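You operate a simulated robot arm through the tools that you are given. There is no shell and no other tool.

The job below is to be done with a simulated robot arm. You get a single attempt, and the scene is never put back.

TASK
Shut the beige box lid. Open the white cover, put the blue cloth on the dryer, then shut the cover. Put the red tray on the top of the long steel bench away on the top of the short steel bench. Take the bush block that says "926" from the top of the long steel bench and put it on top of the pallet block there. Press the orange machine zero z button two times. Turn the off-time knob to 70. Put the yellow brush in the grey bin. The order is free.

The check looks at the end state, three seconds after you hand in, the way a careful person would. Anything else that was tipped, shoved, dropped, spilled or broken makes it a failure. Lids that push on must go on centred and level and be pressed home; caps that screw on are set level and turned clockwise until they are tight. Flat cloth is picked up by pressing the open fingertips on it (5 to 10 N) and closing them slowly along it; thin cloth reads only 2 to 8 mm in the jaws.

THE ROBOT
A 7-joint arm with a two-finger gripper on a trunk, on a base that drives. Base frame: it is fixed to the floor where the robot stands at the start and does not move with it; the origin is under the middle of the robot, x ahead of it, y to its left, z up. Units: m, degrees, N and s.
With the tool pointing down near the work surface it reaches from about 0.26 to 0.72 m from the robot's upright axis, wherever it stands. Its first joint turns from -166.0 to 166.0 degrees. Places, roughly: beige box lid [-2.3, -2.9, 0.9]; blue cloth (9x6x3 cm) [-2.6, -3.3, 0.8]; bush block [-1, -4, 0.75]; dryer (17x14 cm) [-3.06, 0.16, 0.8]; grey bin (34x17x10 cm) [-7.2, 2.5, 0.8]; off-time knob [-6.1, -3, 1.1]; orange machine zero z button [-3.8, -4.3, 1.4]; pallet block [-1, -4, 0.75]; red tray [-1.25, -3.75, 0.75]; top of the short steel bench [-5.4, -1.3, 0.8]; white cover [-3.1, 0.2, 0.9]; yellow brush (4x3x11 cm) [-6.9, 2.5, 0.8]. Payload 2.94 kg.
Tool frame: the origin (TCP) lies between the finger pads and is the grasp point; the fingertips stand 0.03 m ahead of it; z points along the fingers, y is the line along which they close. The gripper opens to 0.138 m. The gripper's body begins 0.109 m behind the TCP.
Orientation is that of the tool frame in the base frame, as a unit quaternion [x, y, z, w]. With the fingers straight down and closing along the base's y, the tool's x points along the base's -x, its y along +y and its z along -z.

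THE INTERFACE
- The arm moves only by the tool jog_arm. Its argument "increments" is one flat list of numbers, 7 for each row, row after row: the shift along the tool's x, y, z in m, then the turn, a rotation vector about the tool's x, y, z in degrees, then the opening, from 0 (shut) to 1 (fully open). In form: [dx, dy, dz, rx, ry, rz, jaw, dx, dy, dz, rx, ry, rz, jaw, ...]. A call has 1 to 20 rows; each row shifts and turns the commanded pose from where the row before left it, along the tool's axes as they then stand. Rows are played at 5 a second. More than 0.05 m and 8.6 degrees between two rows, or a gripper value outside its range, and nothing of the call is played. Where a pose cannot be reached the arm comes as near as it can. A force on the tool above 40 N (or 10 N above the force at the start of the call, whichever is more), or a blocked arm, ends the call early, and 0.2 s more pass. Each finger halts on what it meets, pressing with about 24 N; the grip force reading is that of the motor and also rises with nothing between the fingers. The clock runs only during rows and for 0.2 s after the last one: add rows that do not move to give the fingers time. It gives the time, the measured TCP pose, the force on the tool (base axes), the opening and the grip force at its end, in the units of the frame above (readings bear some noise), with the torque about the TCP (base axes, N m) and any sound that the robot's microphone picked up.
- Cameras (640 x 400 px; columns grow to the right, rows downward): "scene" is now at [0.0043, 0.1456, 1.4329]; the picture's right is [0.06, -1.00, 0.00], its down [-0.54, -0.03, -0.84] and it looks along [0.84, 0.05, -0.54] (base axes); focal length 292 px, centre (320, 200). "wrist" rides on the gripper at [0.071, 0.019, -0.146] in the tool frame; the picture's right is [-0.26, 0.97, 0.00], its down [-0.85, -0.23, -0.48] and it looks along [-0.46, -0.12, 0.88] (tool axes); focal length 280 px, centre (320, 200). There is no depth. A picture from a camera that has moved, and an enlarged one, comes with that camera's place and axes in the base frame and with its lens. The place of the scene camera against the robot may be out by one fixed shift of up to 0.012 m in any direction.
- capture(camera): a new picture of that camera. The clock stands still meanwhile.
- lift_body(by): slides the trunk up (or, below 0, down) by that many m; the arm and the scene camera ride with it, the base frame stays. It gives what a move gives, with no picture.
- steer(legs): drives the robot by 1 to 6 legs, each [ahead, left, turn to the left] in m, m and degrees, along the robot's own axes; the way and the turn of a leg run together, so that a leg with both is an arc; at most 1.5 m and 180 degrees a leg. The arm and the cameras ride along, it lands a little off, and it stops where it bumps. It gives what a move gives.
- turn_head(pan, tilt): turns the head with the scene camera to pan (to the left, within 86 degrees either way) and tilt (down, from -29 to 69), counted from straight ahead of the robot. It gives what a move gives.
- enlarge(camera, box): a new picture of the part [left, top, right, bottom] of that camera's present view, enlarged. The clock stands still meanwhile.
- finish_job(): hands the job in; it is judged then, once.

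Places have to be worked out from the pictures, the camera data and where the tool is seen. Open the gripper and draw the arm clear of the work before you hand the job in, unless the task says otherwise.

The tools are called after "Emit:" as a command line: name --argument value ..., lists and objects as JSON in quotes. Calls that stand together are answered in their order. jog_arm: Moves the arm, as the interface text tells. Its arguments: {"type":"object","properties":{"increments":{"type":"array"}},"required":["increments"]} The other tools are called the same way: lift_body (by) slides the trunk up or down; steer (legs) drives the base; turn_head (pan, tilt) turns the head that bears the scene camera; capture (camera) takes a picture; enlarge (camera, box) takes an enlarged picture of a part of a camera's view; finish_job () hands the job in.

At the start:

```text
time_s: 0.0
tool_pos: [0.4585, -0.0114, 1.0501]
tool_rot: [0.0, 1.0, -0.001, 0.0]
wrist_force: [0.7, 0.7, -0.5]
ft_torque: [0.04, 0.01, -0.01]
width: 0.1381
grasp_force: 0.1
trunk travel left (down, up): [-0.275, 0.179]
robot x, y, heading: [0.0016, -0.002, -0.1]
head pan, tilt: [3.6, 32.9]
```

scene: 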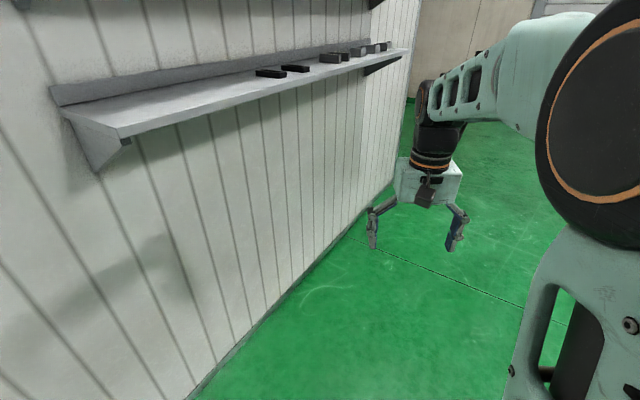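
wrist: 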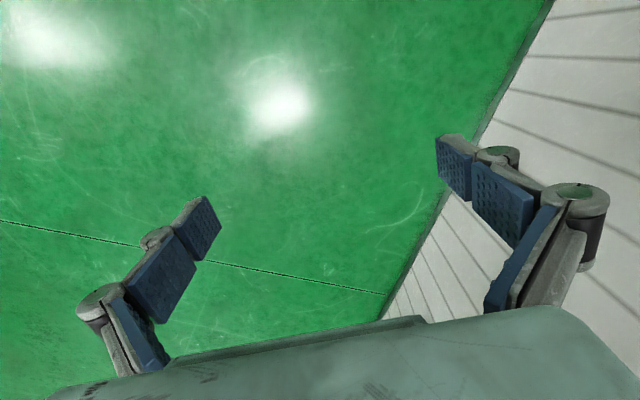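

The robot stands beside a wall at left; the work lies behind it (−x) and to the right (−y). I look around with the head first to learn the room.

Emit:
turn_head --pan -80 --tilt 15

Emit:
capture --camera "scene"

```text
time_s: 1.6
tool_pos: [0.4586, -0.0107, 1.0501]
tool_rot: [0.0, 1.0, 0.0, 0.0]
wrist_force: [-0.2, 0.0, -1.0]
ft_torque: [-0.03, -0.01, -0.02]
width: 0.138
grasp_force: 0.0
trunk travel left (down, up): [-0.275, 0.179]
robot x, y, heading: [0.0013, -0.0022, -0.2]
head pan, tilt: [-80.0, 15.0]
```

```text
taken
camera scene: at [-0.0684, 0.0479, 1.4615], right [-0.98, -0.17, 0.0], down [-0.05, 0.26, -0.97], along [0.17, -0.95, -0.26], focal length 292 px, centre (320, 200)
```

scene: 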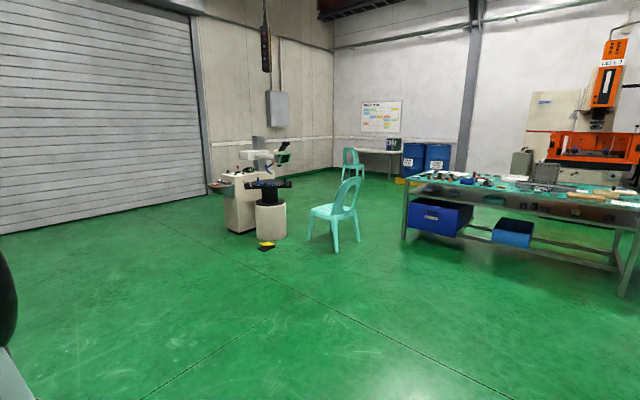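

To the right are a long bench with clutter, a chair, and the orange machine at the far right. I turn the base to the right in place to see the rest of the room.

Emit:
steer --legs '[[0, 0, -90]]'

Emit:
turn_head --pan -40 --tilt 15

Emit:
capture --camera "scene"

Emit:
turn_head --pan -86 --tilt 15

Emit:
capture --camera "scene"

```text
time_s: 5.8
tool_pos: [-0.0102, -0.458, 1.0503]
tool_rot: [0.706, 0.708, 0.0, 0.0]
wrist_force: [-0.5, 0.0, 0.5]
ft_torque: [0.0, 0.02, 0.02]
width: 0.1379
grasp_force: 0.0
trunk travel left (down, up): [-0.275, 0.179]
robot x, y, heading: [0.0, -0.001, -90.0]
head pan, tilt: [-80.0, 15.0]
```

```text
time_s: 6.9
tool_pos: [-0.0097, -0.4593, 1.0507]
tool_rot: [0.706, 0.708, 0.0, 0.0]
wrist_force: [-0.1, -0.3, -0.2]
ft_torque: [0.01, 0.05, -0.02]
width: 0.1383
grasp_force: 0.1
trunk travel left (down, up): [-0.275, 0.179]
robot x, y, heading: [0.0008, -0.0022, -89.8]
head pan, tilt: [-40.0, 15.0]
```

```text
taken
camera scene: at [0.0702, 0.0136, 1.4615], right [-0.77, 0.64, 0.0], down [0.17, 0.2, -0.97], along [-0.62, -0.74, -0.26], focal length 292 px, centre (320, 200)
```

scene: 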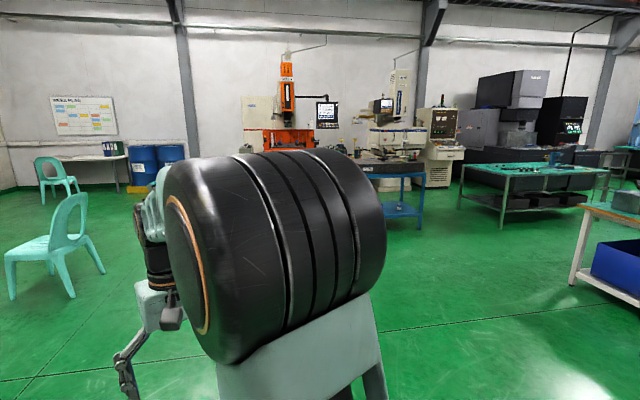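

```text
time_s: 8.0
tool_pos: [-0.0099, -0.4594, 1.0502]
tool_rot: [0.707, 0.707, 0.0, 0.0]
wrist_force: [-0.3, -0.6, 0.2]
ft_torque: [0.0, 0.03, 0.01]
width: 0.1379
grasp_force: 0.1
trunk travel left (down, up): [-0.275, 0.179]
robot x, y, heading: [0.0028, 0.0029, -89.8]
head pan, tilt: [-85.9, 15.0]
```

```text
taken
camera scene: at [0.037, 0.0783, 1.4615], right [-0.07, 1.0, 0.0], down [0.26, 0.02, -0.97], along [-0.96, -0.07, -0.26], focal length 292 px, centre (320, 200)
```

scene: 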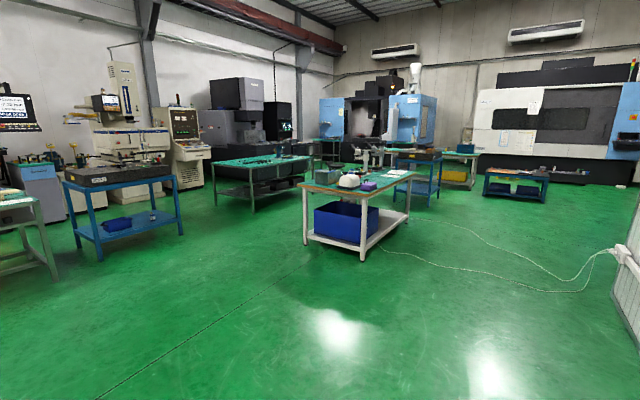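

The layout matches the place list: white table with dome (dryer) ahead at about (−3.06, 0.16), blue table toward (−2.5, −3), machines beyond. I enlarge parts of this view to learn the objects.

Emit:
enlarge --camera "scene" --box '[280, 120, 480, 245]'

Emit:
enlarge --camera "scene" --box '[0, 80, 200, 205]'

Emit:
enlarge --camera "scene" --box '[180, 100, 340, 200]'

```text
3.20 times, centred on (380, 182) of scene
camera zoom: at [0.037, 0.0783, 1.4615], right [-0.07, 1.0, 0.0], down [0.26, 0.02, -0.97], along [-0.96, -0.07, -0.26], focal length 934 px, centre (128, 256)
```

zoom: 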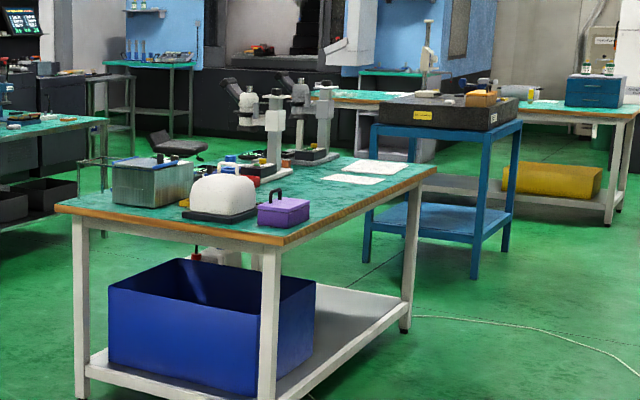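

```text
3.20 times, centred on (100, 142) of scene
camera zoom: at [0.037, 0.0783, 1.4615], right [-0.07, 1.0, 0.0], down [0.26, 0.02, -0.97], along [-0.96, -0.07, -0.26], focal length 934 px, centre (1024, 384)
```

zoom: 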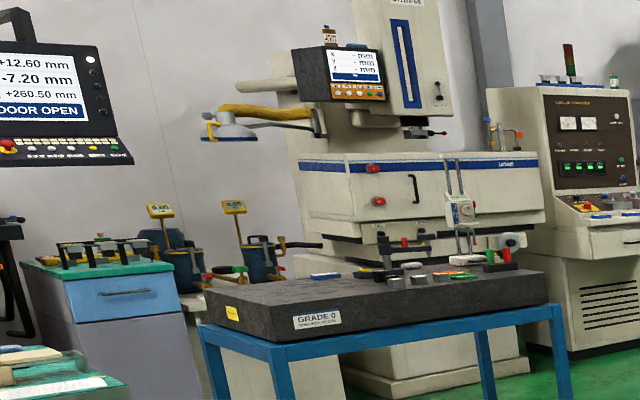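

```text
4.00 times, centred on (260, 150) of scene
camera zoom: at [0.037, 0.0783, 1.4615], right [-0.07, 1.0, 0.0], down [0.26, 0.02, -0.97], along [-0.96, -0.07, -0.26], focal length 1168 px, centre (560, 400)
```

zoom: 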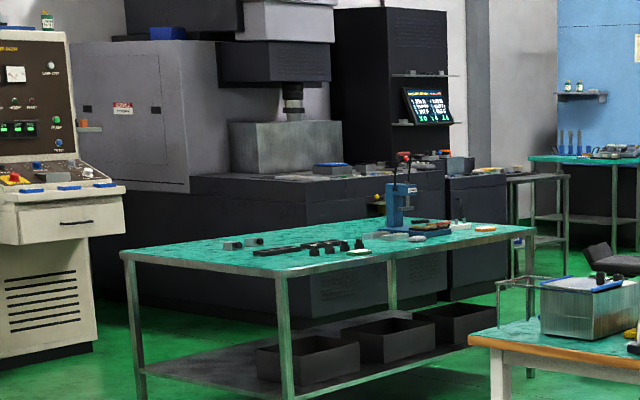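

All of lid, cloth, tray and blocks seem to lie on the long steel bench running from about (−2.24,−2.5) to (−0.53,−3.6). I drive towards its front with a stop well short of it and look.

Emit:
steer --legs '[[1.2, -0.4, 0], [1.2, -0.4, -32]]'

Emit:
turn_head --pan 0 --tilt 25

Emit:
capture --camera "scene"

```text
time_s: 20.4
tool_pos: [-1.3519, -2.6404, 1.0507]
tool_rot: [0.873, 0.489, 0.0, 0.0]
wrist_force: [0.1, -0.8, 0.5]
ft_torque: [0.0, 0.01, 0.02]
width: 0.138
grasp_force: 0.0
trunk travel left (down, up): [-0.275, 0.179]
robot x, y, heading: [-1.1053, -2.2532, -121.1]
head pan, tilt: [-85.9, 15.0]
```

```text
time_s: 22.0
tool_pos: [-1.3531, -2.6418, 1.0501]
tool_rot: [0.872, 0.489, 0.0, 0.0]
wrist_force: [-0.1, -0.1, -1.2]
ft_torque: [-0.01, 0.01, 0.0]
width: 0.1381
grasp_force: 0.2
trunk travel left (down, up): [-0.275, 0.179]
robot x, y, heading: [-1.1059, -2.2565, -121.4]
head pan, tilt: [0.0, 25.0]
```

```text
taken
camera scene: at [-1.0, -2.3302, 1.4453], right [-0.85, 0.52, 0.0], down [0.22, 0.36, -0.91], along [-0.47, -0.77, -0.42], focal length 292 px, centre (320, 200)
```

scene: 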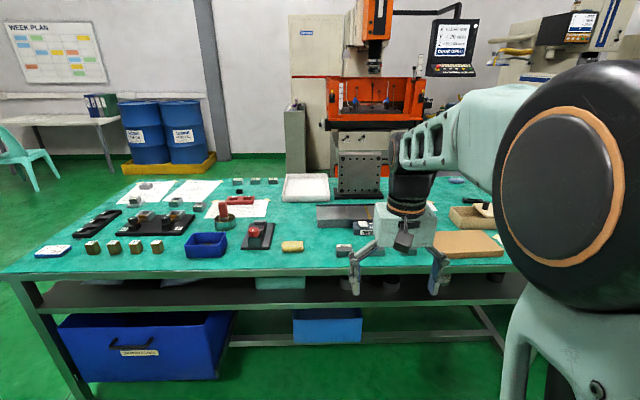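

The bench is straight ahead with many blocks, trays and boxes. I enlarge it in parts.

Emit:
enlarge --camera "scene" --box '[20, 165, 180, 265]'

Emit:
enlarge --camera "scene" --box '[170, 165, 330, 265]'

Emit:
enlarge --camera "scene" --box '[300, 0, 500, 125]'

```text
4.00 times, centred on (100, 215) of scene
camera zoom: at [-1.0, -2.3302, 1.4453], right [-0.85, 0.52, 0.0], down [0.22, 0.36, -0.91], along [-0.47, -0.77, -0.42], focal length 1168 px, centre (1200, 140)
```

zoom: 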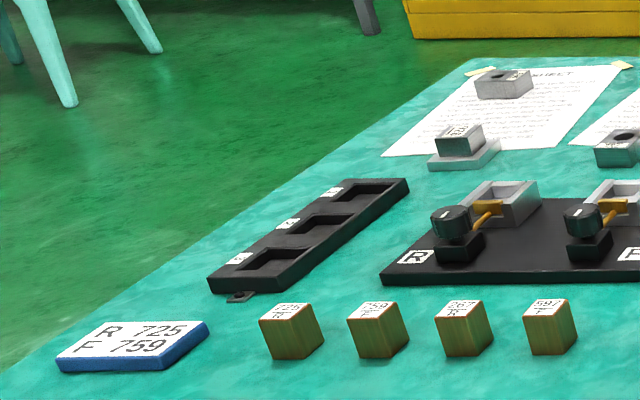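

```text
4.00 times, centred on (250, 215) of scene
camera zoom: at [-1.0, -2.3302, 1.4453], right [-0.85, 0.52, 0.0], down [0.22, 0.36, -0.91], along [-0.47, -0.77, -0.42], focal length 1168 px, centre (600, 140)
```

zoom: 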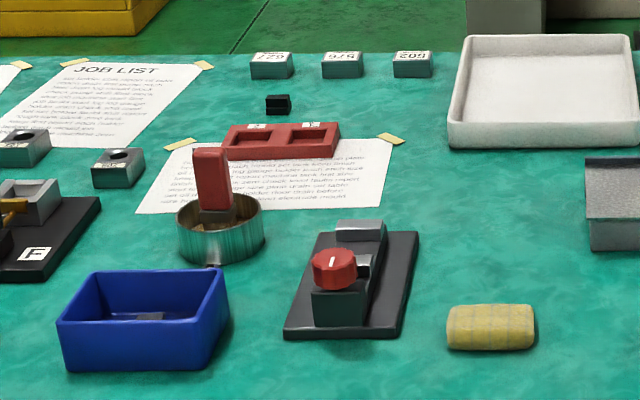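

```text
3.20 times, centred on (400, 62) of scene
camera zoom: at [-1.0, -2.3302, 1.4453], right [-0.85, 0.52, 0.0], down [0.22, 0.36, -0.91], along [-0.47, -0.77, -0.42], focal length 934 px, centre (64, 640)
```

zoom: 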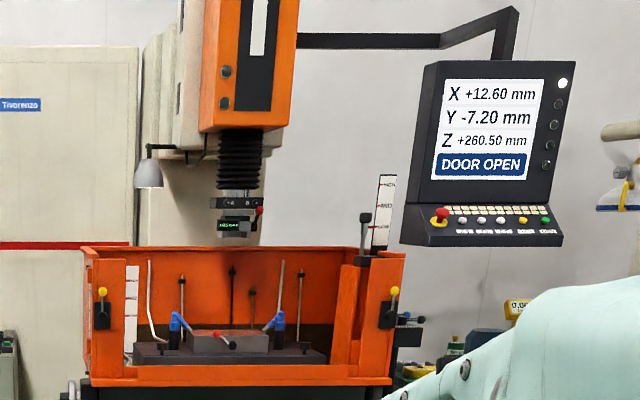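

I work out the bench: front edge on the line n·p=−3.384 with n=(0.503,0.864), left end near e=1.47 with e=(0.864,−0.503). I move left along it and a bit nearer to read the block labels.

Emit:
steer --legs '[[0.0, 0.85, 0], [0.3, 0, 0]]'

Emit:
turn_head --pan 10 --tilt 40

Emit:
capture --camera "scene"

```text
time_s: 31.6
tool_pos: [-0.7735, -3.3439, 1.0505]
tool_rot: [0.871, 0.491, 0.0, 0.0]
wrist_force: [0.1, 0.2, 0.3]
ft_torque: [0.0, -0.01, 0.0]
width: 0.138
grasp_force: 0.1
trunk travel left (down, up): [-0.275, 0.179]
robot x, y, heading: [-0.5283, -2.9567, -121.2]
head pan, tilt: [0.0, 25.0]
```

```text
time_s: 32.3
tool_pos: [-0.774, -3.3444, 1.0498]
tool_rot: [0.871, 0.491, 0.0, 0.0]
wrist_force: [0.5, -0.2, 0.1]
ft_torque: [-0.02, -0.02, -0.01]
width: 0.1383
grasp_force: 0.1
trunk travel left (down, up): [-0.275, 0.179]
robot x, y, heading: [-0.5262, -2.9574, -121.1]
head pan, tilt: [10.0, 40.0]
```

```text
taken
camera scene: at [-0.4055, -3.0323, 1.422], right [-0.93, 0.36, 0.0], down [0.23, 0.6, -0.77], along [-0.28, -0.71, -0.64], focal length 292 px, centre (320, 200)
```

scene: 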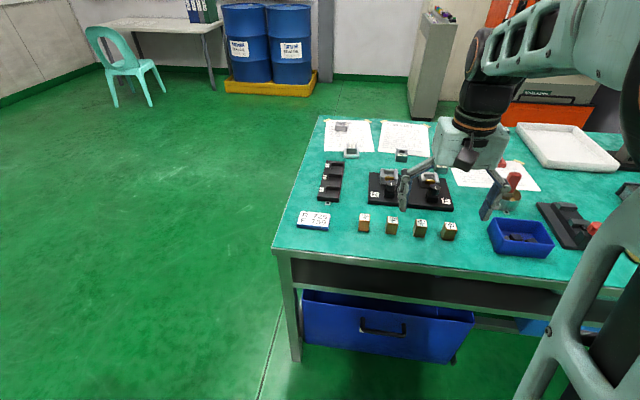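

Now the left end of the bench is in clear view; I enlarge the blocks to read labels.

Emit:
enlarge --camera "scene" --box '[310, 110, 438, 190]'

Emit:
enlarge --camera "scene" --box '[340, 160, 468, 240]'

Emit:
enlarge --camera "scene" --box '[440, 130, 600, 230]'

```text
5.00 times, centred on (374, 150) of scene
camera zoom: at [-0.4055, -3.0323, 1.422], right [-0.93, 0.36, 0.0], down [0.23, 0.6, -0.77], along [-0.28, -0.71, -0.64], focal length 1460 px, centre (50, 450)
```

zoom: 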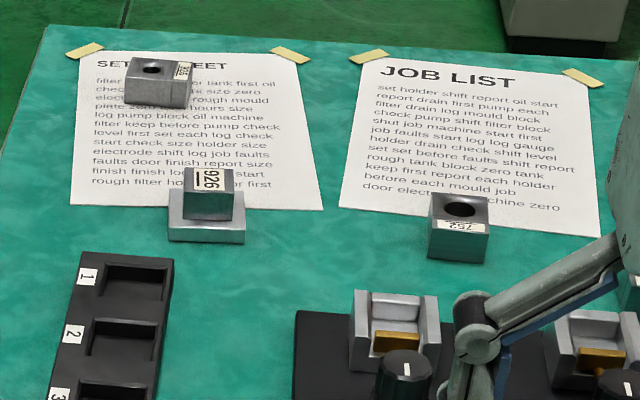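

```text
5.00 times, centred on (404, 200) of scene
camera zoom: at [-0.4055, -3.0323, 1.422], right [-0.93, 0.36, 0.0], down [0.23, 0.6, -0.77], along [-0.28, -0.71, -0.64], focal length 1460 px, centre (-100, 200)
```

zoom: 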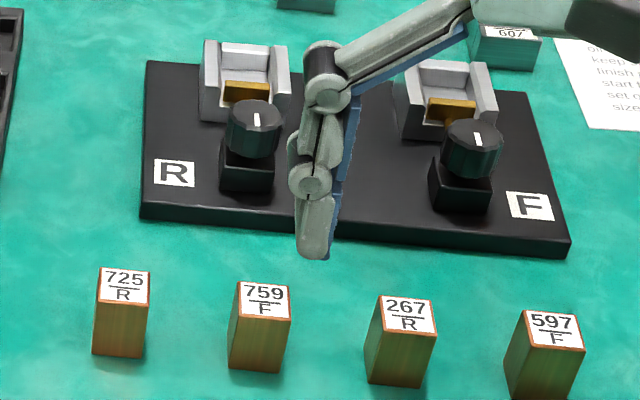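

```text
4.00 times, centred on (520, 180) of scene
camera zoom: at [-0.4055, -3.0323, 1.422], right [-0.93, 0.36, 0.0], down [0.23, 0.6, -0.77], along [-0.28, -0.71, -0.64], focal length 1168 px, centre (-480, 280)
```

zoom: 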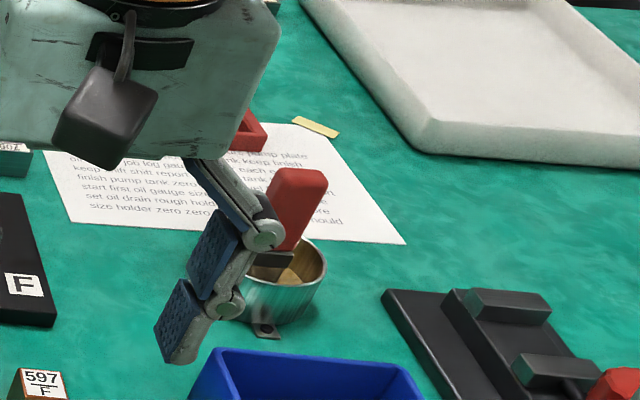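

The label on the block that sits on the plate reads 926, but others need a closer reading. I enlarge further.

Emit:
enlarge --camera "scene" --box '[328, 116, 360, 136]'

Emit:
enlarge --camera "scene" --box '[338, 138, 370, 158]'

Emit:
enlarge --camera "scene" --box '[388, 146, 420, 166]'

```text
16.00 times, centred on (344, 126) of scene
camera zoom: at [-0.4055, -3.0323, 1.422], right [-0.93, 0.36, 0.0], down [0.23, 0.6, -0.77], along [-0.28, -0.71, -0.64], focal length 4672 px, centre (-64, 1384)
```

zoom: 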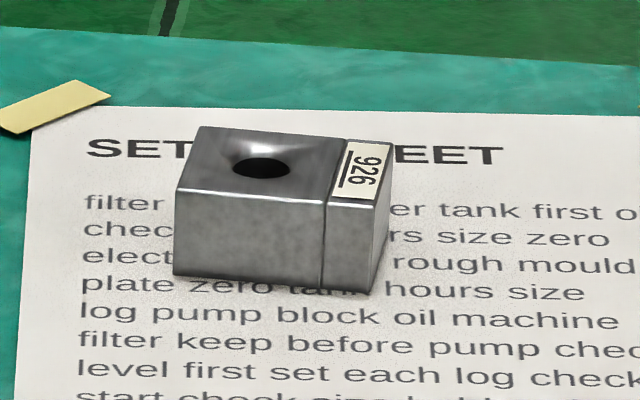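

```text
16.00 times, centred on (354, 148) of scene
camera zoom: at [-0.4055, -3.0323, 1.422], right [-0.93, 0.36, 0.0], down [0.23, 0.6, -0.77], along [-0.28, -0.71, -0.64], focal length 4672 px, centre (-224, 1032)
```

zoom: 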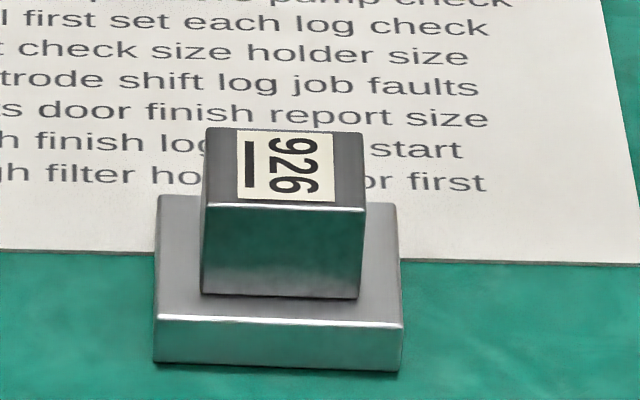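

```text
16.00 times, centred on (404, 156) of scene
camera zoom: at [-0.4055, -3.0323, 1.422], right [-0.93, 0.36, 0.0], down [0.23, 0.6, -0.77], along [-0.28, -0.71, -0.64], focal length 4672 px, centre (-1024, 904)
```

zoom: 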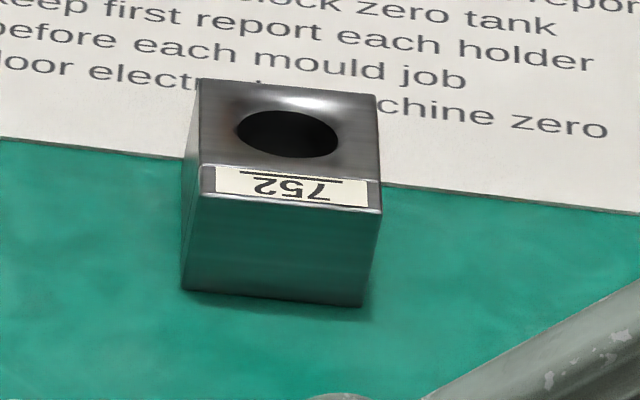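

The bush block with the bore and label 926 is the one at the back-left corner, at about (−0.99,−4.26); the pallet block (also 926, on a plate) is at about (−0.95,−4.02). I check the floor to the left for the chair before driving round the left end.

Emit:
turn_head --pan 70 --tilt 30

Emit:
capture --camera "scene"

Emit:
turn_head --pan -20 --tilt 69

Emit:
capture --camera "scene"

```text
time_s: 33.6
tool_pos: [-0.7739, -3.3434, 1.0513]
tool_rot: [0.871, 0.491, 0.0, 0.001]
wrist_force: [0.1, -0.6, 0.2]
ft_torque: [0.0, 0.0, -0.02]
width: 0.1377
grasp_force: 0.1
trunk travel left (down, up): [-0.275, 0.179]
robot x, y, heading: [-0.5257, -2.956, -121.2]
head pan, tilt: [70.0, 30.0]
```

```text
taken
camera scene: at [-0.3181, -3.0236, 1.4373], right [-0.78, -0.63, 0.0], down [-0.31, 0.39, -0.87], along [0.54, -0.68, -0.5], focal length 292 px, centre (320, 200)
```

scene: 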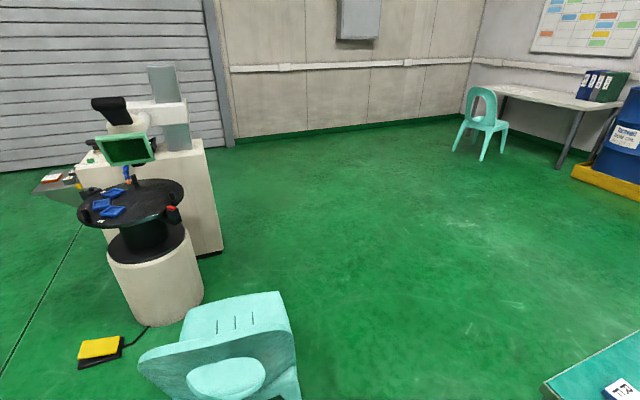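

```text
time_s: 35.3
tool_pos: [-0.7741, -3.3428, 1.0512]
tool_rot: [0.871, 0.491, 0.0, 0.001]
wrist_force: [-0.3, -0.4, -0.8]
ft_torque: [-0.01, 0.0, 0.03]
width: 0.1378
grasp_force: 0.1
trunk travel left (down, up): [-0.275, 0.179]
robot x, y, heading: [-0.5274, -2.9569, -121.0]
head pan, tilt: [-20.0, 68.8]
```

```text
taken
camera scene: at [-0.4183, -2.9882, 1.3859], right [-0.63, 0.78, 0.0], down [0.73, 0.58, -0.36], along [-0.28, -0.23, -0.93], focal length 292 px, centre (320, 200)
```

scene: 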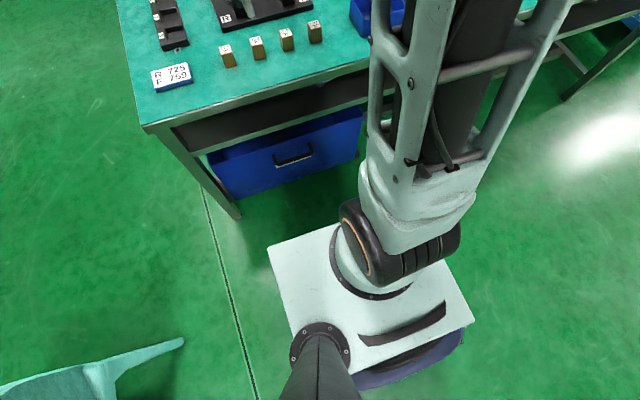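

The chair stands to my left and may narrow the passage to the bench's left end. I look at it more steeply to measure the gap.

Emit:
turn_head --pan 60 --tilt 55

Emit:
capture --camera "scene"

Emit:
turn_head --pan 86 --tilt 50

Emit:
capture --camera "scene"

```text
time_s: 36.8
tool_pos: [-0.7745, -3.3431, 1.0499]
tool_rot: [0.871, 0.491, 0.0, -0.001]
wrist_force: [-0.1, 1.3, 0.5]
ft_torque: [0.01, 0.02, 0.0]
width: 0.1381
grasp_force: 0.0
trunk travel left (down, up): [-0.275, 0.179]
robot x, y, heading: [-0.5261, -2.9556, -121.4]
head pan, tilt: [60.0, 55.0]
```

```text
taken
camera scene: at [-0.34, -3.0162, 1.4013], right [-0.88, -0.48, 0.0], down [-0.39, 0.72, -0.57], along [0.28, -0.5, -0.82], focal length 292 px, centre (320, 200)
```

scene: 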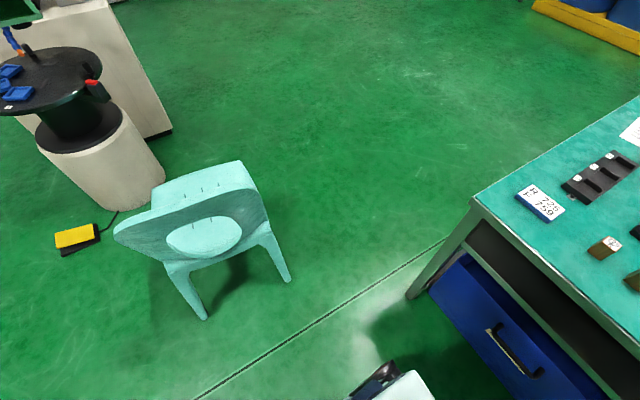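

```text
time_s: 37.7
tool_pos: [-0.7741, -3.3429, 1.0505]
tool_rot: [0.871, 0.49, 0.0, 0.0]
wrist_force: [-0.5, -0.2, -0.5]
ft_torque: [-0.01, -0.01, 0.02]
width: 0.1378
grasp_force: 0.0
trunk travel left (down, up): [-0.275, 0.179]
robot x, y, heading: [-0.5304, -2.9546, -121.1]
head pan, tilt: [85.9, 50.0]
```

```text
taken
camera scene: at [-0.3119, -2.9975, 1.4078], right [-0.58, -0.82, 0.0], down [-0.63, 0.44, -0.64], along [0.52, -0.37, -0.77], focal length 292 px, centre (320, 200)
```

scene: 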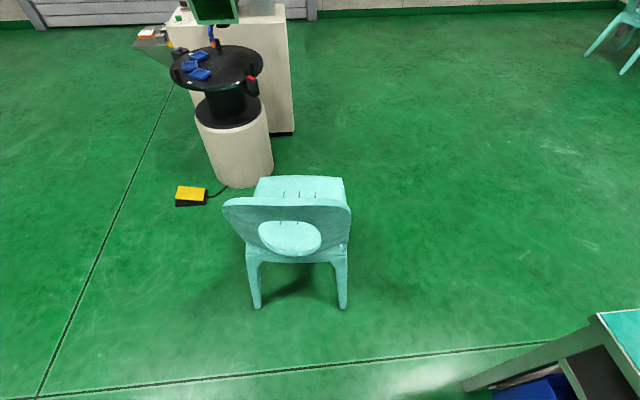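

The gap between chair leg (0.03,−3.37) and bench corner (−0.46,−3.64) is only about 0.55 m. I need the robot's own footprint, so I look straight down at the base.

Emit:
turn_head --pan 20 --tilt 69

Emit:
capture --camera "scene"

Emit:
turn_head --pan -60 --tilt 69

Emit:
capture --camera "scene"

Emit:
turn_head --pan 86 --tilt 69

Emit:
capture --camera "scene"

```text
time_s: 39.1
tool_pos: [-0.7738, -3.3432, 1.0506]
tool_rot: [0.871, 0.491, 0.0, 0.0]
wrist_force: [0.4, -0.2, 0.2]
ft_torque: [0.01, -0.04, 0.01]
width: 0.1377
grasp_force: 0.0
trunk travel left (down, up): [-0.275, 0.179]
robot x, y, heading: [-0.5277, -2.9585, -120.9]
head pan, tilt: [20.0, 68.8]
```

```text
taken
camera scene: at [-0.3855, -3.0079, 1.3859], right [-0.98, 0.19, 0.0], down [0.18, 0.91, -0.36], along [-0.07, -0.36, -0.93], focal length 292 px, centre (320, 200)
```

scene: 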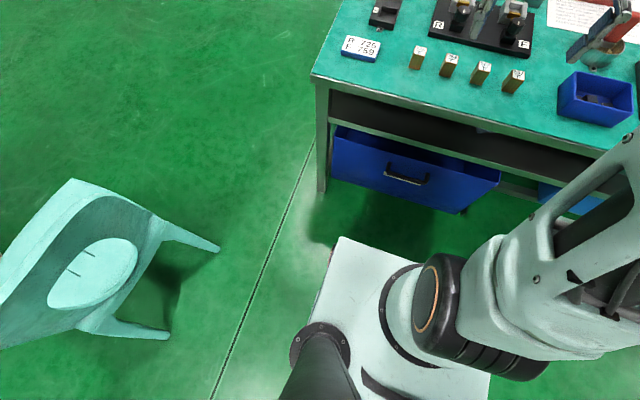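

```text
time_s: 40.6
tool_pos: [-0.7732, -3.3435, 1.0503]
tool_rot: [0.871, 0.492, 0.001, 0.0]
wrist_force: [0.3, -0.6, -0.4]
ft_torque: [-0.01, 0.02, -0.01]
width: 0.1378
grasp_force: 0.0
trunk travel left (down, up): [-0.275, 0.179]
robot x, y, heading: [-0.5263, -2.957, -121.2]
head pan, tilt: [-60.0, 68.8]
```

```text
taken
camera scene: at [-0.4307, -2.952, 1.3859], right [0.02, 1.0, 0.0], down [0.93, -0.02, -0.36], along [-0.36, 0.01, -0.93], focal length 292 px, centre (320, 200)
```

scene: 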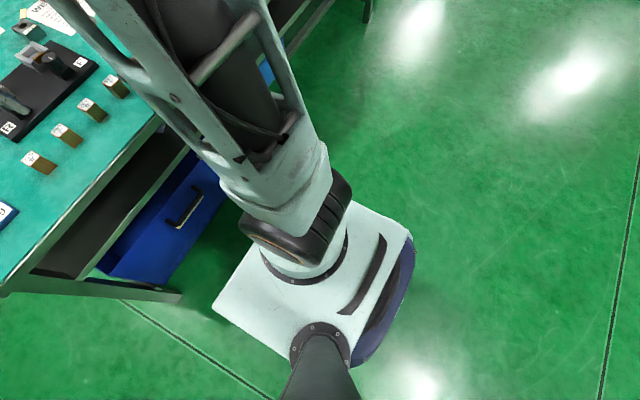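

```text
time_s: 42.9
tool_pos: [-0.7739, -3.3435, 1.0512]
tool_rot: [0.871, 0.491, 0.0, 0.0]
wrist_force: [-0.5, -1.0, -0.6]
ft_torque: [0.04, 0.0, -0.02]
width: 0.138
grasp_force: 0.0
trunk travel left (down, up): [-0.275, 0.179]
robot x, y, heading: [-0.53, -2.957, -121.6]
head pan, tilt: [85.9, 68.8]
```

```text
taken
camera scene: at [-0.3291, -2.9853, 1.3859], right [-0.58, -0.82, 0.0], down [-0.76, 0.54, -0.36], along [0.3, -0.21, -0.93], focal length 292 px, centre (320, 200)
```

scene: 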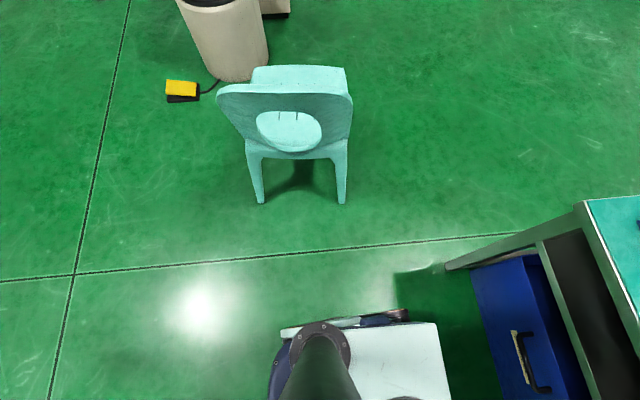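

The base is compact (about ±0.17 m wide at the trunk plate), but the gap by the chair is uncertain. First I do the beige box lid, which is near the bench's front right; I slide right along the front of the bench and look.

Emit:
steer --legs '[[0, -1.35, 0]]'

Emit:
turn_head --pan 0 --tilt 35

Emit:
capture --camera "scene"

```text
time_s: 54.9
tool_pos: [-1.9269, -2.6356, 1.05]
tool_rot: [0.874, 0.486, 0.0, 0.0]
wrist_force: [-0.8, 0.4, 0.5]
ft_torque: [-0.03, 0.01, -0.01]
width: 0.1381
grasp_force: 0.1
trunk travel left (down, up): [-0.275, 0.179]
robot x, y, heading: [-1.6765, -2.2509, -121.9]
head pan, tilt: [85.9, 68.8]
```

```text
time_s: 56.5
tool_pos: [-1.9271, -2.6369, 1.0501]
tool_rot: [0.874, 0.485, 0.001, 0.0]
wrist_force: [-0.3, -0.4, 0.5]
ft_torque: [-0.03, 0.01, 0.02]
width: 0.1378
grasp_force: 0.2
trunk travel left (down, up): [-0.275, 0.179]
robot x, y, heading: [-1.672, -2.2506, -121.9]
head pan, tilt: [0.0, 35.0]
```

```text
taken
camera scene: at [-1.5692, -2.3255, 1.4295], right [-0.85, 0.53, 0.0], down [0.3, 0.49, -0.82], along [-0.43, -0.7, -0.57], focal length 292 px, centre (320, 200)
```

scene: 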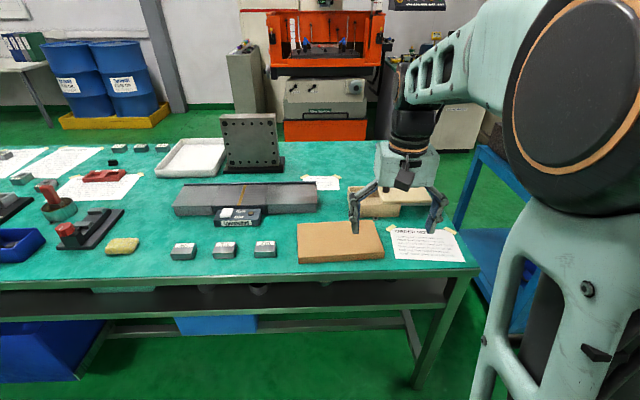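

The beige/cork-coloured box is at the right of the bench, partly behind my gripper. I enlarge there.

Emit:
enlarge --camera "scene" --box '[280, 165, 470, 284]'

Emit:
capture --camera "wrist"

```text
3.36 times, centred on (375, 224) of scene
camera zoom: at [-1.5692, -2.3255, 1.4295], right [-0.85, 0.53, 0.0], down [0.3, 0.49, -0.82], along [-0.43, -0.7, -0.57], focal length 981 px, centre (135, 118)
```

zoom: 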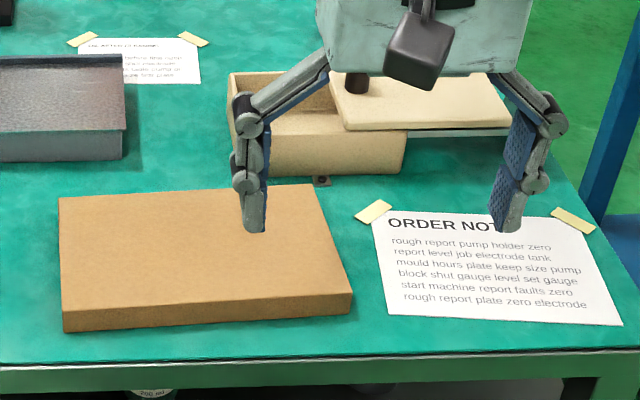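

```text
taken
camera wrist: at [-1.8736, -2.5854, 1.1956], right [0.68, -0.73, 0.0], down [-0.64, -0.6, 0.48], along [-0.35, -0.32, -0.88], focal length 280 px, centre (320, 200)
```

wrist: 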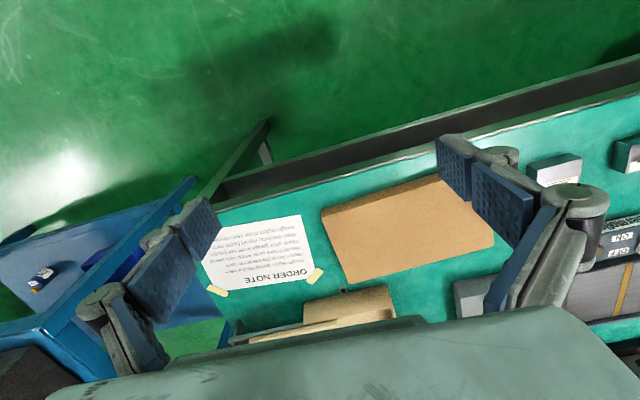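

The box is open with its beige lid shifted to the right, a knob on it; it seems to be a sliding lid. I move right and nearer to see past the arm.

Emit:
steer --legs '[[0, -0.4, 0], [0.2, 0, 2]]'

Emit:
turn_head --pan 10 --tilt 45

Emit:
capture --camera "scene"

```text
time_s: 61.8
tool_pos: [-2.3584, -2.6036, 1.0499]
tool_rot: [0.865, 0.501, 0.0, 0.0]
wrist_force: [-1.0, 0.3, -0.1]
ft_torque: [0.0, -0.02, -0.01]
width: 0.1381
grasp_force: 0.2
trunk travel left (down, up): [-0.275, 0.179]
robot x, y, heading: [-2.1217, -2.2145, -119.9]
head pan, tilt: [0.0, 35.0]
```

```text
time_s: 62.5
tool_pos: [-2.358, -2.6042, 1.0502]
tool_rot: [0.865, 0.501, -0.001, -0.001]
wrist_force: [0.6, -0.1, 1.1]
ft_torque: [0.02, 0.02, 0.01]
width: 0.1378
grasp_force: 0.1
trunk travel left (down, up): [-0.275, 0.179]
robot x, y, heading: [-2.1226, -2.2135, -119.8]
head pan, tilt: [10.0, 45.0]
```

```text
taken
camera scene: at [-1.9962, -2.2813, 1.4148], right [-0.94, 0.34, 0.0], down [0.24, 0.66, -0.71], along [-0.24, -0.67, -0.71], focal length 292 px, centre (320, 200)
```

scene: 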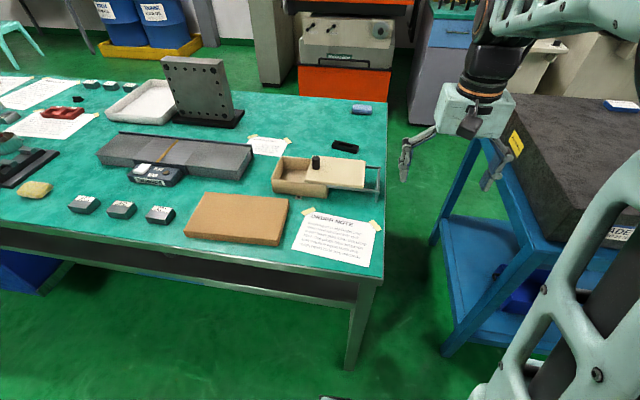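

Now a clear view: box with sliding lid at right of the bench and a blue folded cloth at the back right. I enlarge both.

Emit:
enlarge --camera "scene" --box '[256, 140, 400, 230]'

Emit:
enlarge --camera "scene" --box '[320, 90, 400, 140]'

Emit:
enlarge --camera "scene" --box '[0, 60, 208, 190]'

```text
4.44 times, centred on (328, 185) of scene
camera zoom: at [-1.9962, -2.2813, 1.4148], right [-0.94, 0.34, 0.0], down [0.24, 0.66, -0.71], along [-0.24, -0.67, -0.71], focal length 1298 px, centre (284, 267)
```

zoom: 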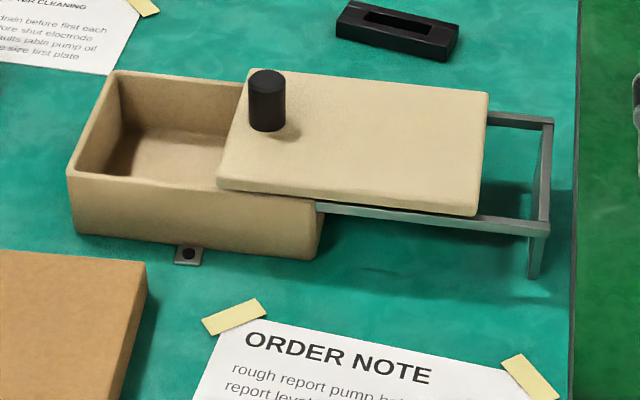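

```text
8.00 times, centred on (360, 115) of scene
camera zoom: at [-1.9962, -2.2813, 1.4148], right [-0.94, 0.34, 0.0], down [0.24, 0.66, -0.71], along [-0.24, -0.67, -0.71], focal length 2336 px, centre (0, 880)
```

zoom: 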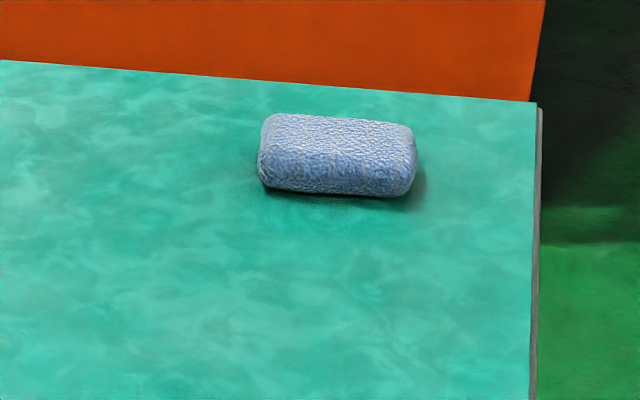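

```text
3.08 times, centred on (104, 125) of scene
camera zoom: at [-1.9962, -2.2813, 1.4148], right [-0.94, 0.34, 0.0], down [0.24, 0.66, -0.71], along [-0.24, -0.67, -0.71], focal length 898 px, centre (985, 431)
```

zoom: 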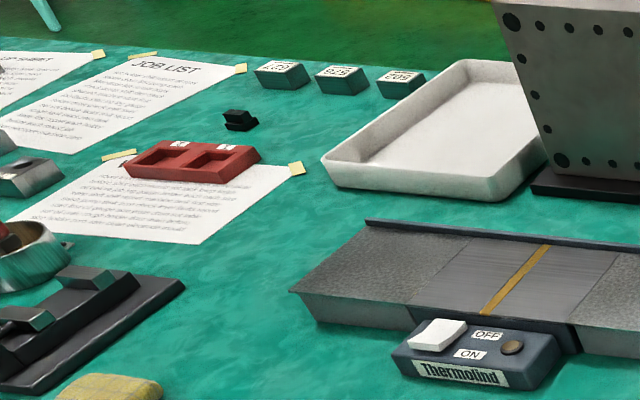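

The lid rides on rails and must slide toward the bench's left (+e) by roughly 0.10 m; its black knob stands near (−2.22,−2.95). I shift the base left 0.3 and slightly ahead, then take a wrist picture.

Emit:
steer --legs '[[0.04, 0.3, 0]]'

Emit:
jog_arm --increments '[-0.045, 0, 0, 0, 0, 0, 1, -0.045, 0, 0, 0, 0, 0, 1, 0, 0, 0, 0, 0, 0, 1]'

Emit:
capture --camera "wrist"

Emit:
capture --camera "scene"

```text
time_s: 65.8
tool_pos: [-2.119, -2.7884, 1.0499]
tool_rot: [0.866, 0.501, 0.0, 0.0]
wrist_force: [-0.4, -0.3, -0.3]
ft_torque: [0.01, 0.04, 0.01]
width: 0.1382
grasp_force: 0.0
trunk travel left (down, up): [-0.275, 0.179]
robot x, y, heading: [-1.881, -2.3934, -119.9]
head pan, tilt: [10.0, 45.0]
```

```text
time_s: 66.6
tool_pos: [-2.1647, -2.8653, 1.0513]
tool_rot: [0.865, 0.501, 0.0, -0.001]
wrist_force: [-0.1, -0.3, -0.7]
ft_torque: [0.01, -0.01, -0.01]
width: 0.1378
grasp_force: 0.0
trunk travel left (down, up): [-0.275, 0.179]
robot x, y, heading: [-1.8815, -2.3966, -119.9]
head pan, tilt: [10.0, 45.0]
```

```text
taken
camera wrist: at [-2.1136, -2.8138, 1.1954], right [0.71, -0.71, 0.0], down [-0.62, -0.62, 0.48], along [-0.34, -0.34, -0.88], focal length 280 px, centre (320, 200)
```

wrist: 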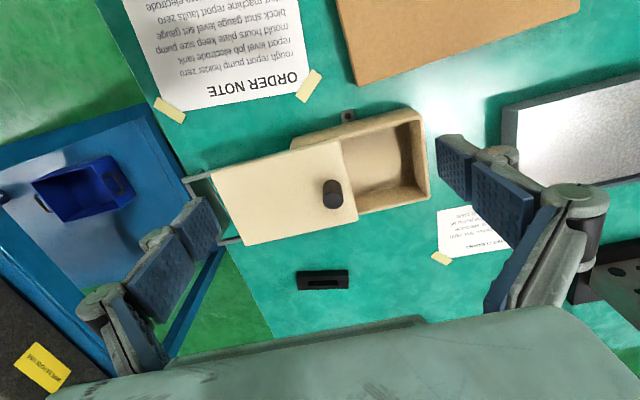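

```text
taken
camera scene: at [-1.7566, -2.4654, 1.4147], right [-0.94, 0.34, 0.0], down [0.24, 0.67, -0.71], along [-0.24, -0.66, -0.71], focal length 292 px, centre (320, 200)
```

scene: 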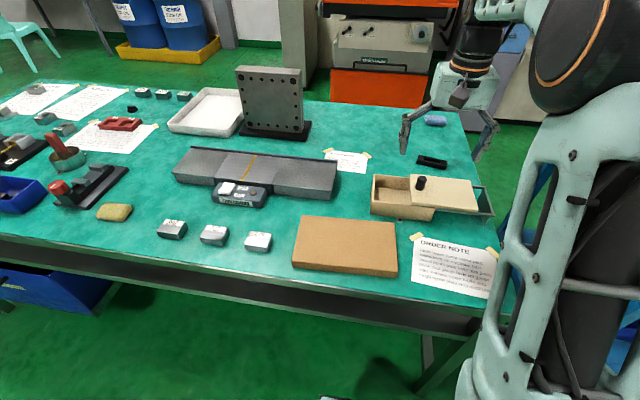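

The wrist camera sees the box, lid and knob well. I enlarge for accurate measuring.

Emit:
enlarge --camera "wrist" --box '[200, 90, 440, 240]'

```text
2.67 times, centred on (320, 165) of wrist
camera zoom: at [-2.1136, -2.8138, 1.1954], right [0.71, -0.71, 0.0], down [-0.62, -0.62, 0.48], along [-0.34, -0.34, -0.88], focal length 748 px, centre (320, 293)
```

zoom: 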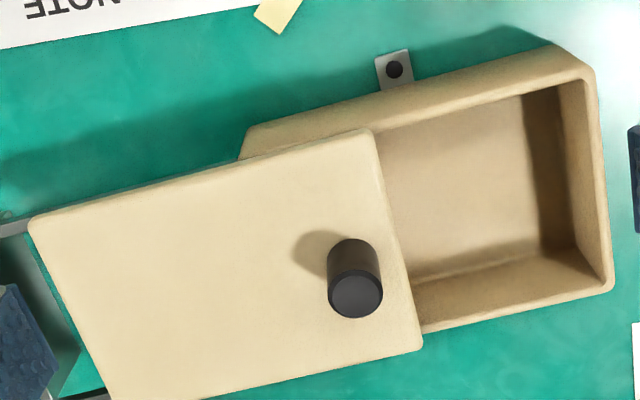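

Stereo between the two cameras puts the knob top near (−2.217,−2.940,0.896). I move the open gripper over it, still high, and check again.

Emit:
jog_arm --increments '[-0.045, -0.004, 0, 0, 0, 0, 1, -0.045, -0.004, 0, 0, 0, 0, 1, 0, 0, 0.04, 0, 0, 0, 1, 0, 0, 0, 0, 0, 0, 1]'

Emit:
enlarge --camera "wrist" --box '[180, 20, 500, 220]'

```text
time_s: 67.6
tool_pos: [-2.2167, -2.9389, 1.0113]
tool_rot: [0.865, 0.501, 0.0, 0.0]
wrist_force: [-0.3, 0.3, -0.2]
ft_torque: [-0.01, -0.01, -0.01]
width: 0.138
grasp_force: 0.1
trunk travel left (down, up): [-0.275, 0.179]
robot x, y, heading: [-1.8834, -2.395, -119.7]
head pan, tilt: [10.0, 45.0]
```

```text
2.00 times, centred on (340, 120) of wrist
camera zoom: at [-2.1645, -2.8871, 1.156], right [0.71, -0.71, 0.0], down [-0.62, -0.62, 0.48], along [-0.34, -0.34, -0.88], focal length 561 px, centre (280, 360)
```

zoom: 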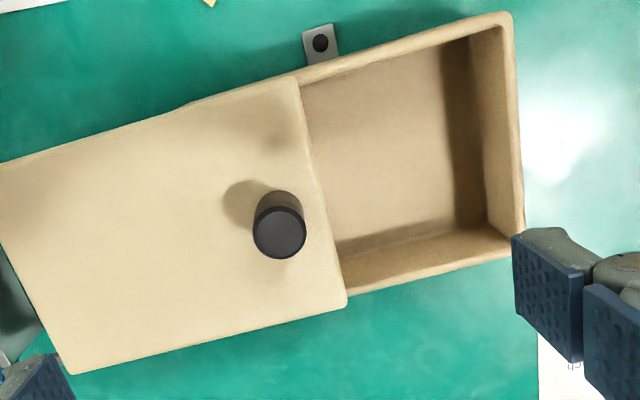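

Two wrist views agree: knob top at (−2.2145,−2.9375,0.903), lid top ≈0.873; the lid's leading edge is 0.099 m short of flush. I descend around the knob and close on it.

Emit:
jog_arm --increments '[0.002, 0.001, 0.034, 0, 0, 0, 1, 0, 0, 0.034, 0, 0, 0, 1, 0, 0, 0.033, 0, 0, 0, 0.7, 0, 0, 0, 0, 0, 0, 0.4, 0, 0, 0, 0, 0, 0, 0.25, 0, 0, 0, 0, 0, 0, 0.1, 0, 0, 0, 0, 0, 0, 0.1, 0, 0, 0, 0, 0, 0, 0.1]'

Emit:
capture --camera "wrist"

```text
time_s: 69.4
tool_pos: [-2.2145, -2.9385, 0.909]
tool_rot: [0.866, 0.501, -0.001, 0.0]
wrist_force: [0.0, 0.8, -1.1]
ft_torque: [-0.08, 0.06, -0.02]
width: 0.0243
grasp_force: 45.4
trunk travel left (down, up): [-0.275, 0.179]
robot x, y, heading: [-1.8776, -2.3964, -119.9]
head pan, tilt: [10.0, 45.0]
```

```text
taken
camera wrist: at [-2.1632, -2.8867, 1.0546], right [0.71, -0.71, 0.0], down [-0.62, -0.62, 0.48], along [-0.34, -0.34, -0.88], focal length 280 px, centre (320, 200)
```

wrist: 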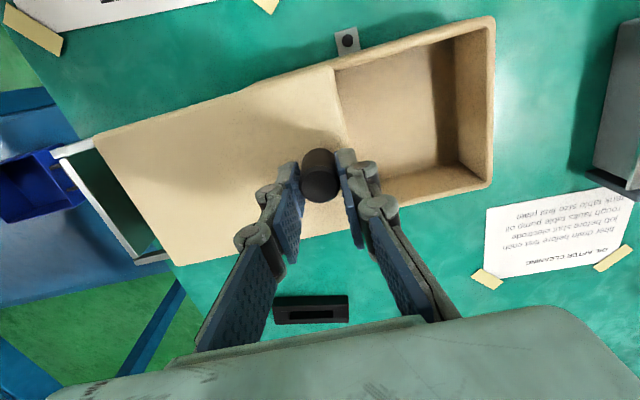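

The knob is held (24 mm). I slide the lid along +y of the tool by 0.095 m in small steps and watch the force.

Emit:
jog_arm --increments '[0, 0.016, 0, 0, 0, 0, 0.1, 0, 0.016, 0, 0, 0, 0, 0.1, 0, 0.016, 0, 0, 0, 0, 0.1, 0, 0.016, 0, 0, 0, 0, 0.1, 0, 0.016, 0, 0, 0, 0, 0.1, 0, 0.015, 0, 0, 0, 0, 0.1, 0, 0, 0, 0, 0, 0, 0.1]'

Emit:
capture --camera "wrist"

```text
time_s: 71.0
tool_pos: [-2.1327, -2.9867, 0.9091]
tool_rot: [0.865, 0.502, 0.0, 0.001]
wrist_force: [-1.9, -1.0, -0.2]
ft_torque: [0.2, -0.08, 0.04]
width: 0.0243
grasp_force: 45.1
trunk travel left (down, up): [-0.275, 0.179]
robot x, y, heading: [-1.8831, -2.3973, -119.9]
head pan, tilt: [10.0, 45.0]
```

```text
taken
camera wrist: at [-2.0799, -2.9343, 1.0546], right [0.71, -0.71, 0.0], down [-0.62, -0.62, 0.48], along [-0.34, -0.34, -0.88], focal length 280 px, centre (320, 200)
```

wrist: 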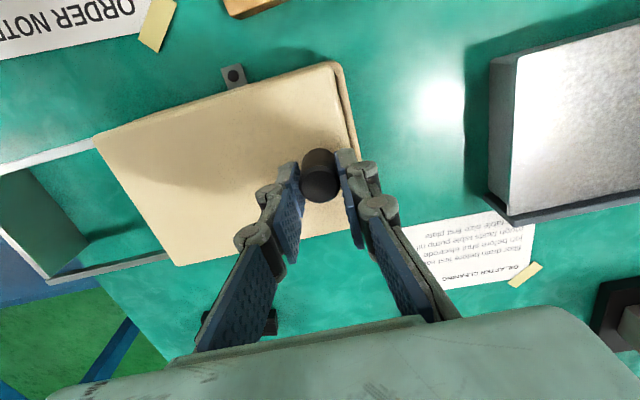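

The lid is almost closed. I enlarge the leading edge.

Emit:
enlarge --camera "wrist" --box '[280, 50, 400, 125]'

Emit:
enlarge --camera "scene" --box '[340, 150, 500, 250]'

```text
5.33 times, centred on (340, 88) of wrist
camera zoom: at [-2.0799, -2.9343, 1.0546], right [0.71, -0.71, 0.0], down [-0.62, -0.62, 0.48], along [-0.34, -0.34, -0.88], focal length 1495 px, centre (213, 800)
```

zoom: 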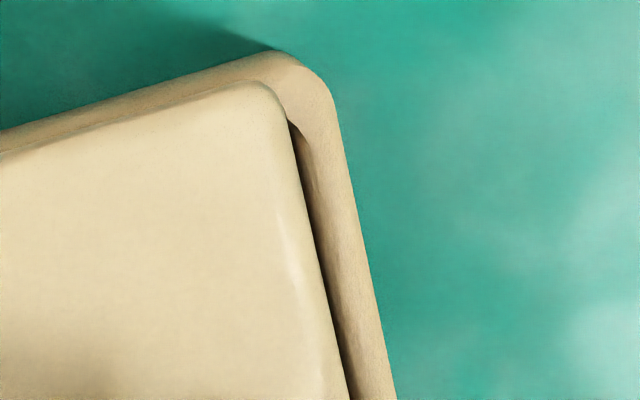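

```text
4.00 times, centred on (420, 200) of scene
camera zoom: at [-1.7567, -2.4656, 1.4147], right [-0.94, 0.34, 0.0], down [0.24, 0.67, -0.71], along [-0.24, -0.66, -0.71], focal length 1168 px, centre (-80, 200)
```

zoom: 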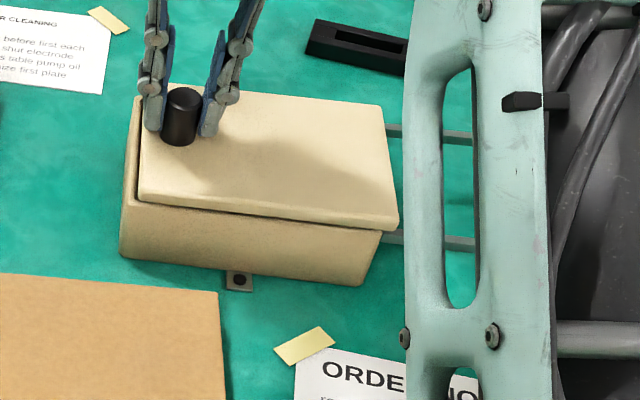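

About 5–8 mm of rim is still exposed; I push on in 3 mm steps watching for a stop.

Emit:
jog_arm --increments '[0, 0.003, 0, 0, 0, 0, 0.1, 0, 0.002, 0, 0, 0, 0, 0.1, 0, 0, 0, 0, 0, 0, 0.1]'

Emit:
enlarge --camera "wrist" --box '[280, 50, 400, 125]'

```text
time_s: 71.8
tool_pos: [-2.1273, -2.9883, 0.911]
tool_rot: [0.866, 0.5, 0.0, 0.0]
wrist_force: [-1.5, -0.8, -0.8]
ft_torque: [-0.05, 0.13, -0.06]
width: 0.0239
grasp_force: 45.3
trunk travel left (down, up): [-0.275, 0.179]
robot x, y, heading: [-1.8798, -2.3975, -119.8]
head pan, tilt: [10.0, 45.0]
```

```text
5.33 times, centred on (340, 88) of wrist
camera zoom: at [-2.0759, -2.9366, 1.0546], right [0.71, -0.71, 0.0], down [-0.62, -0.62, 0.48], along [-0.34, -0.34, -0.88], focal length 1495 px, centre (213, 800)
```

zoom: 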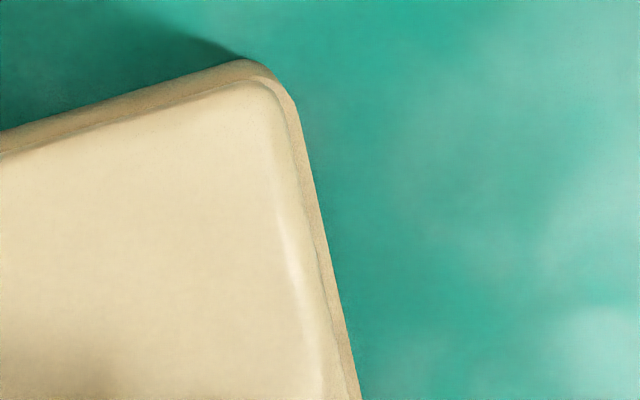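

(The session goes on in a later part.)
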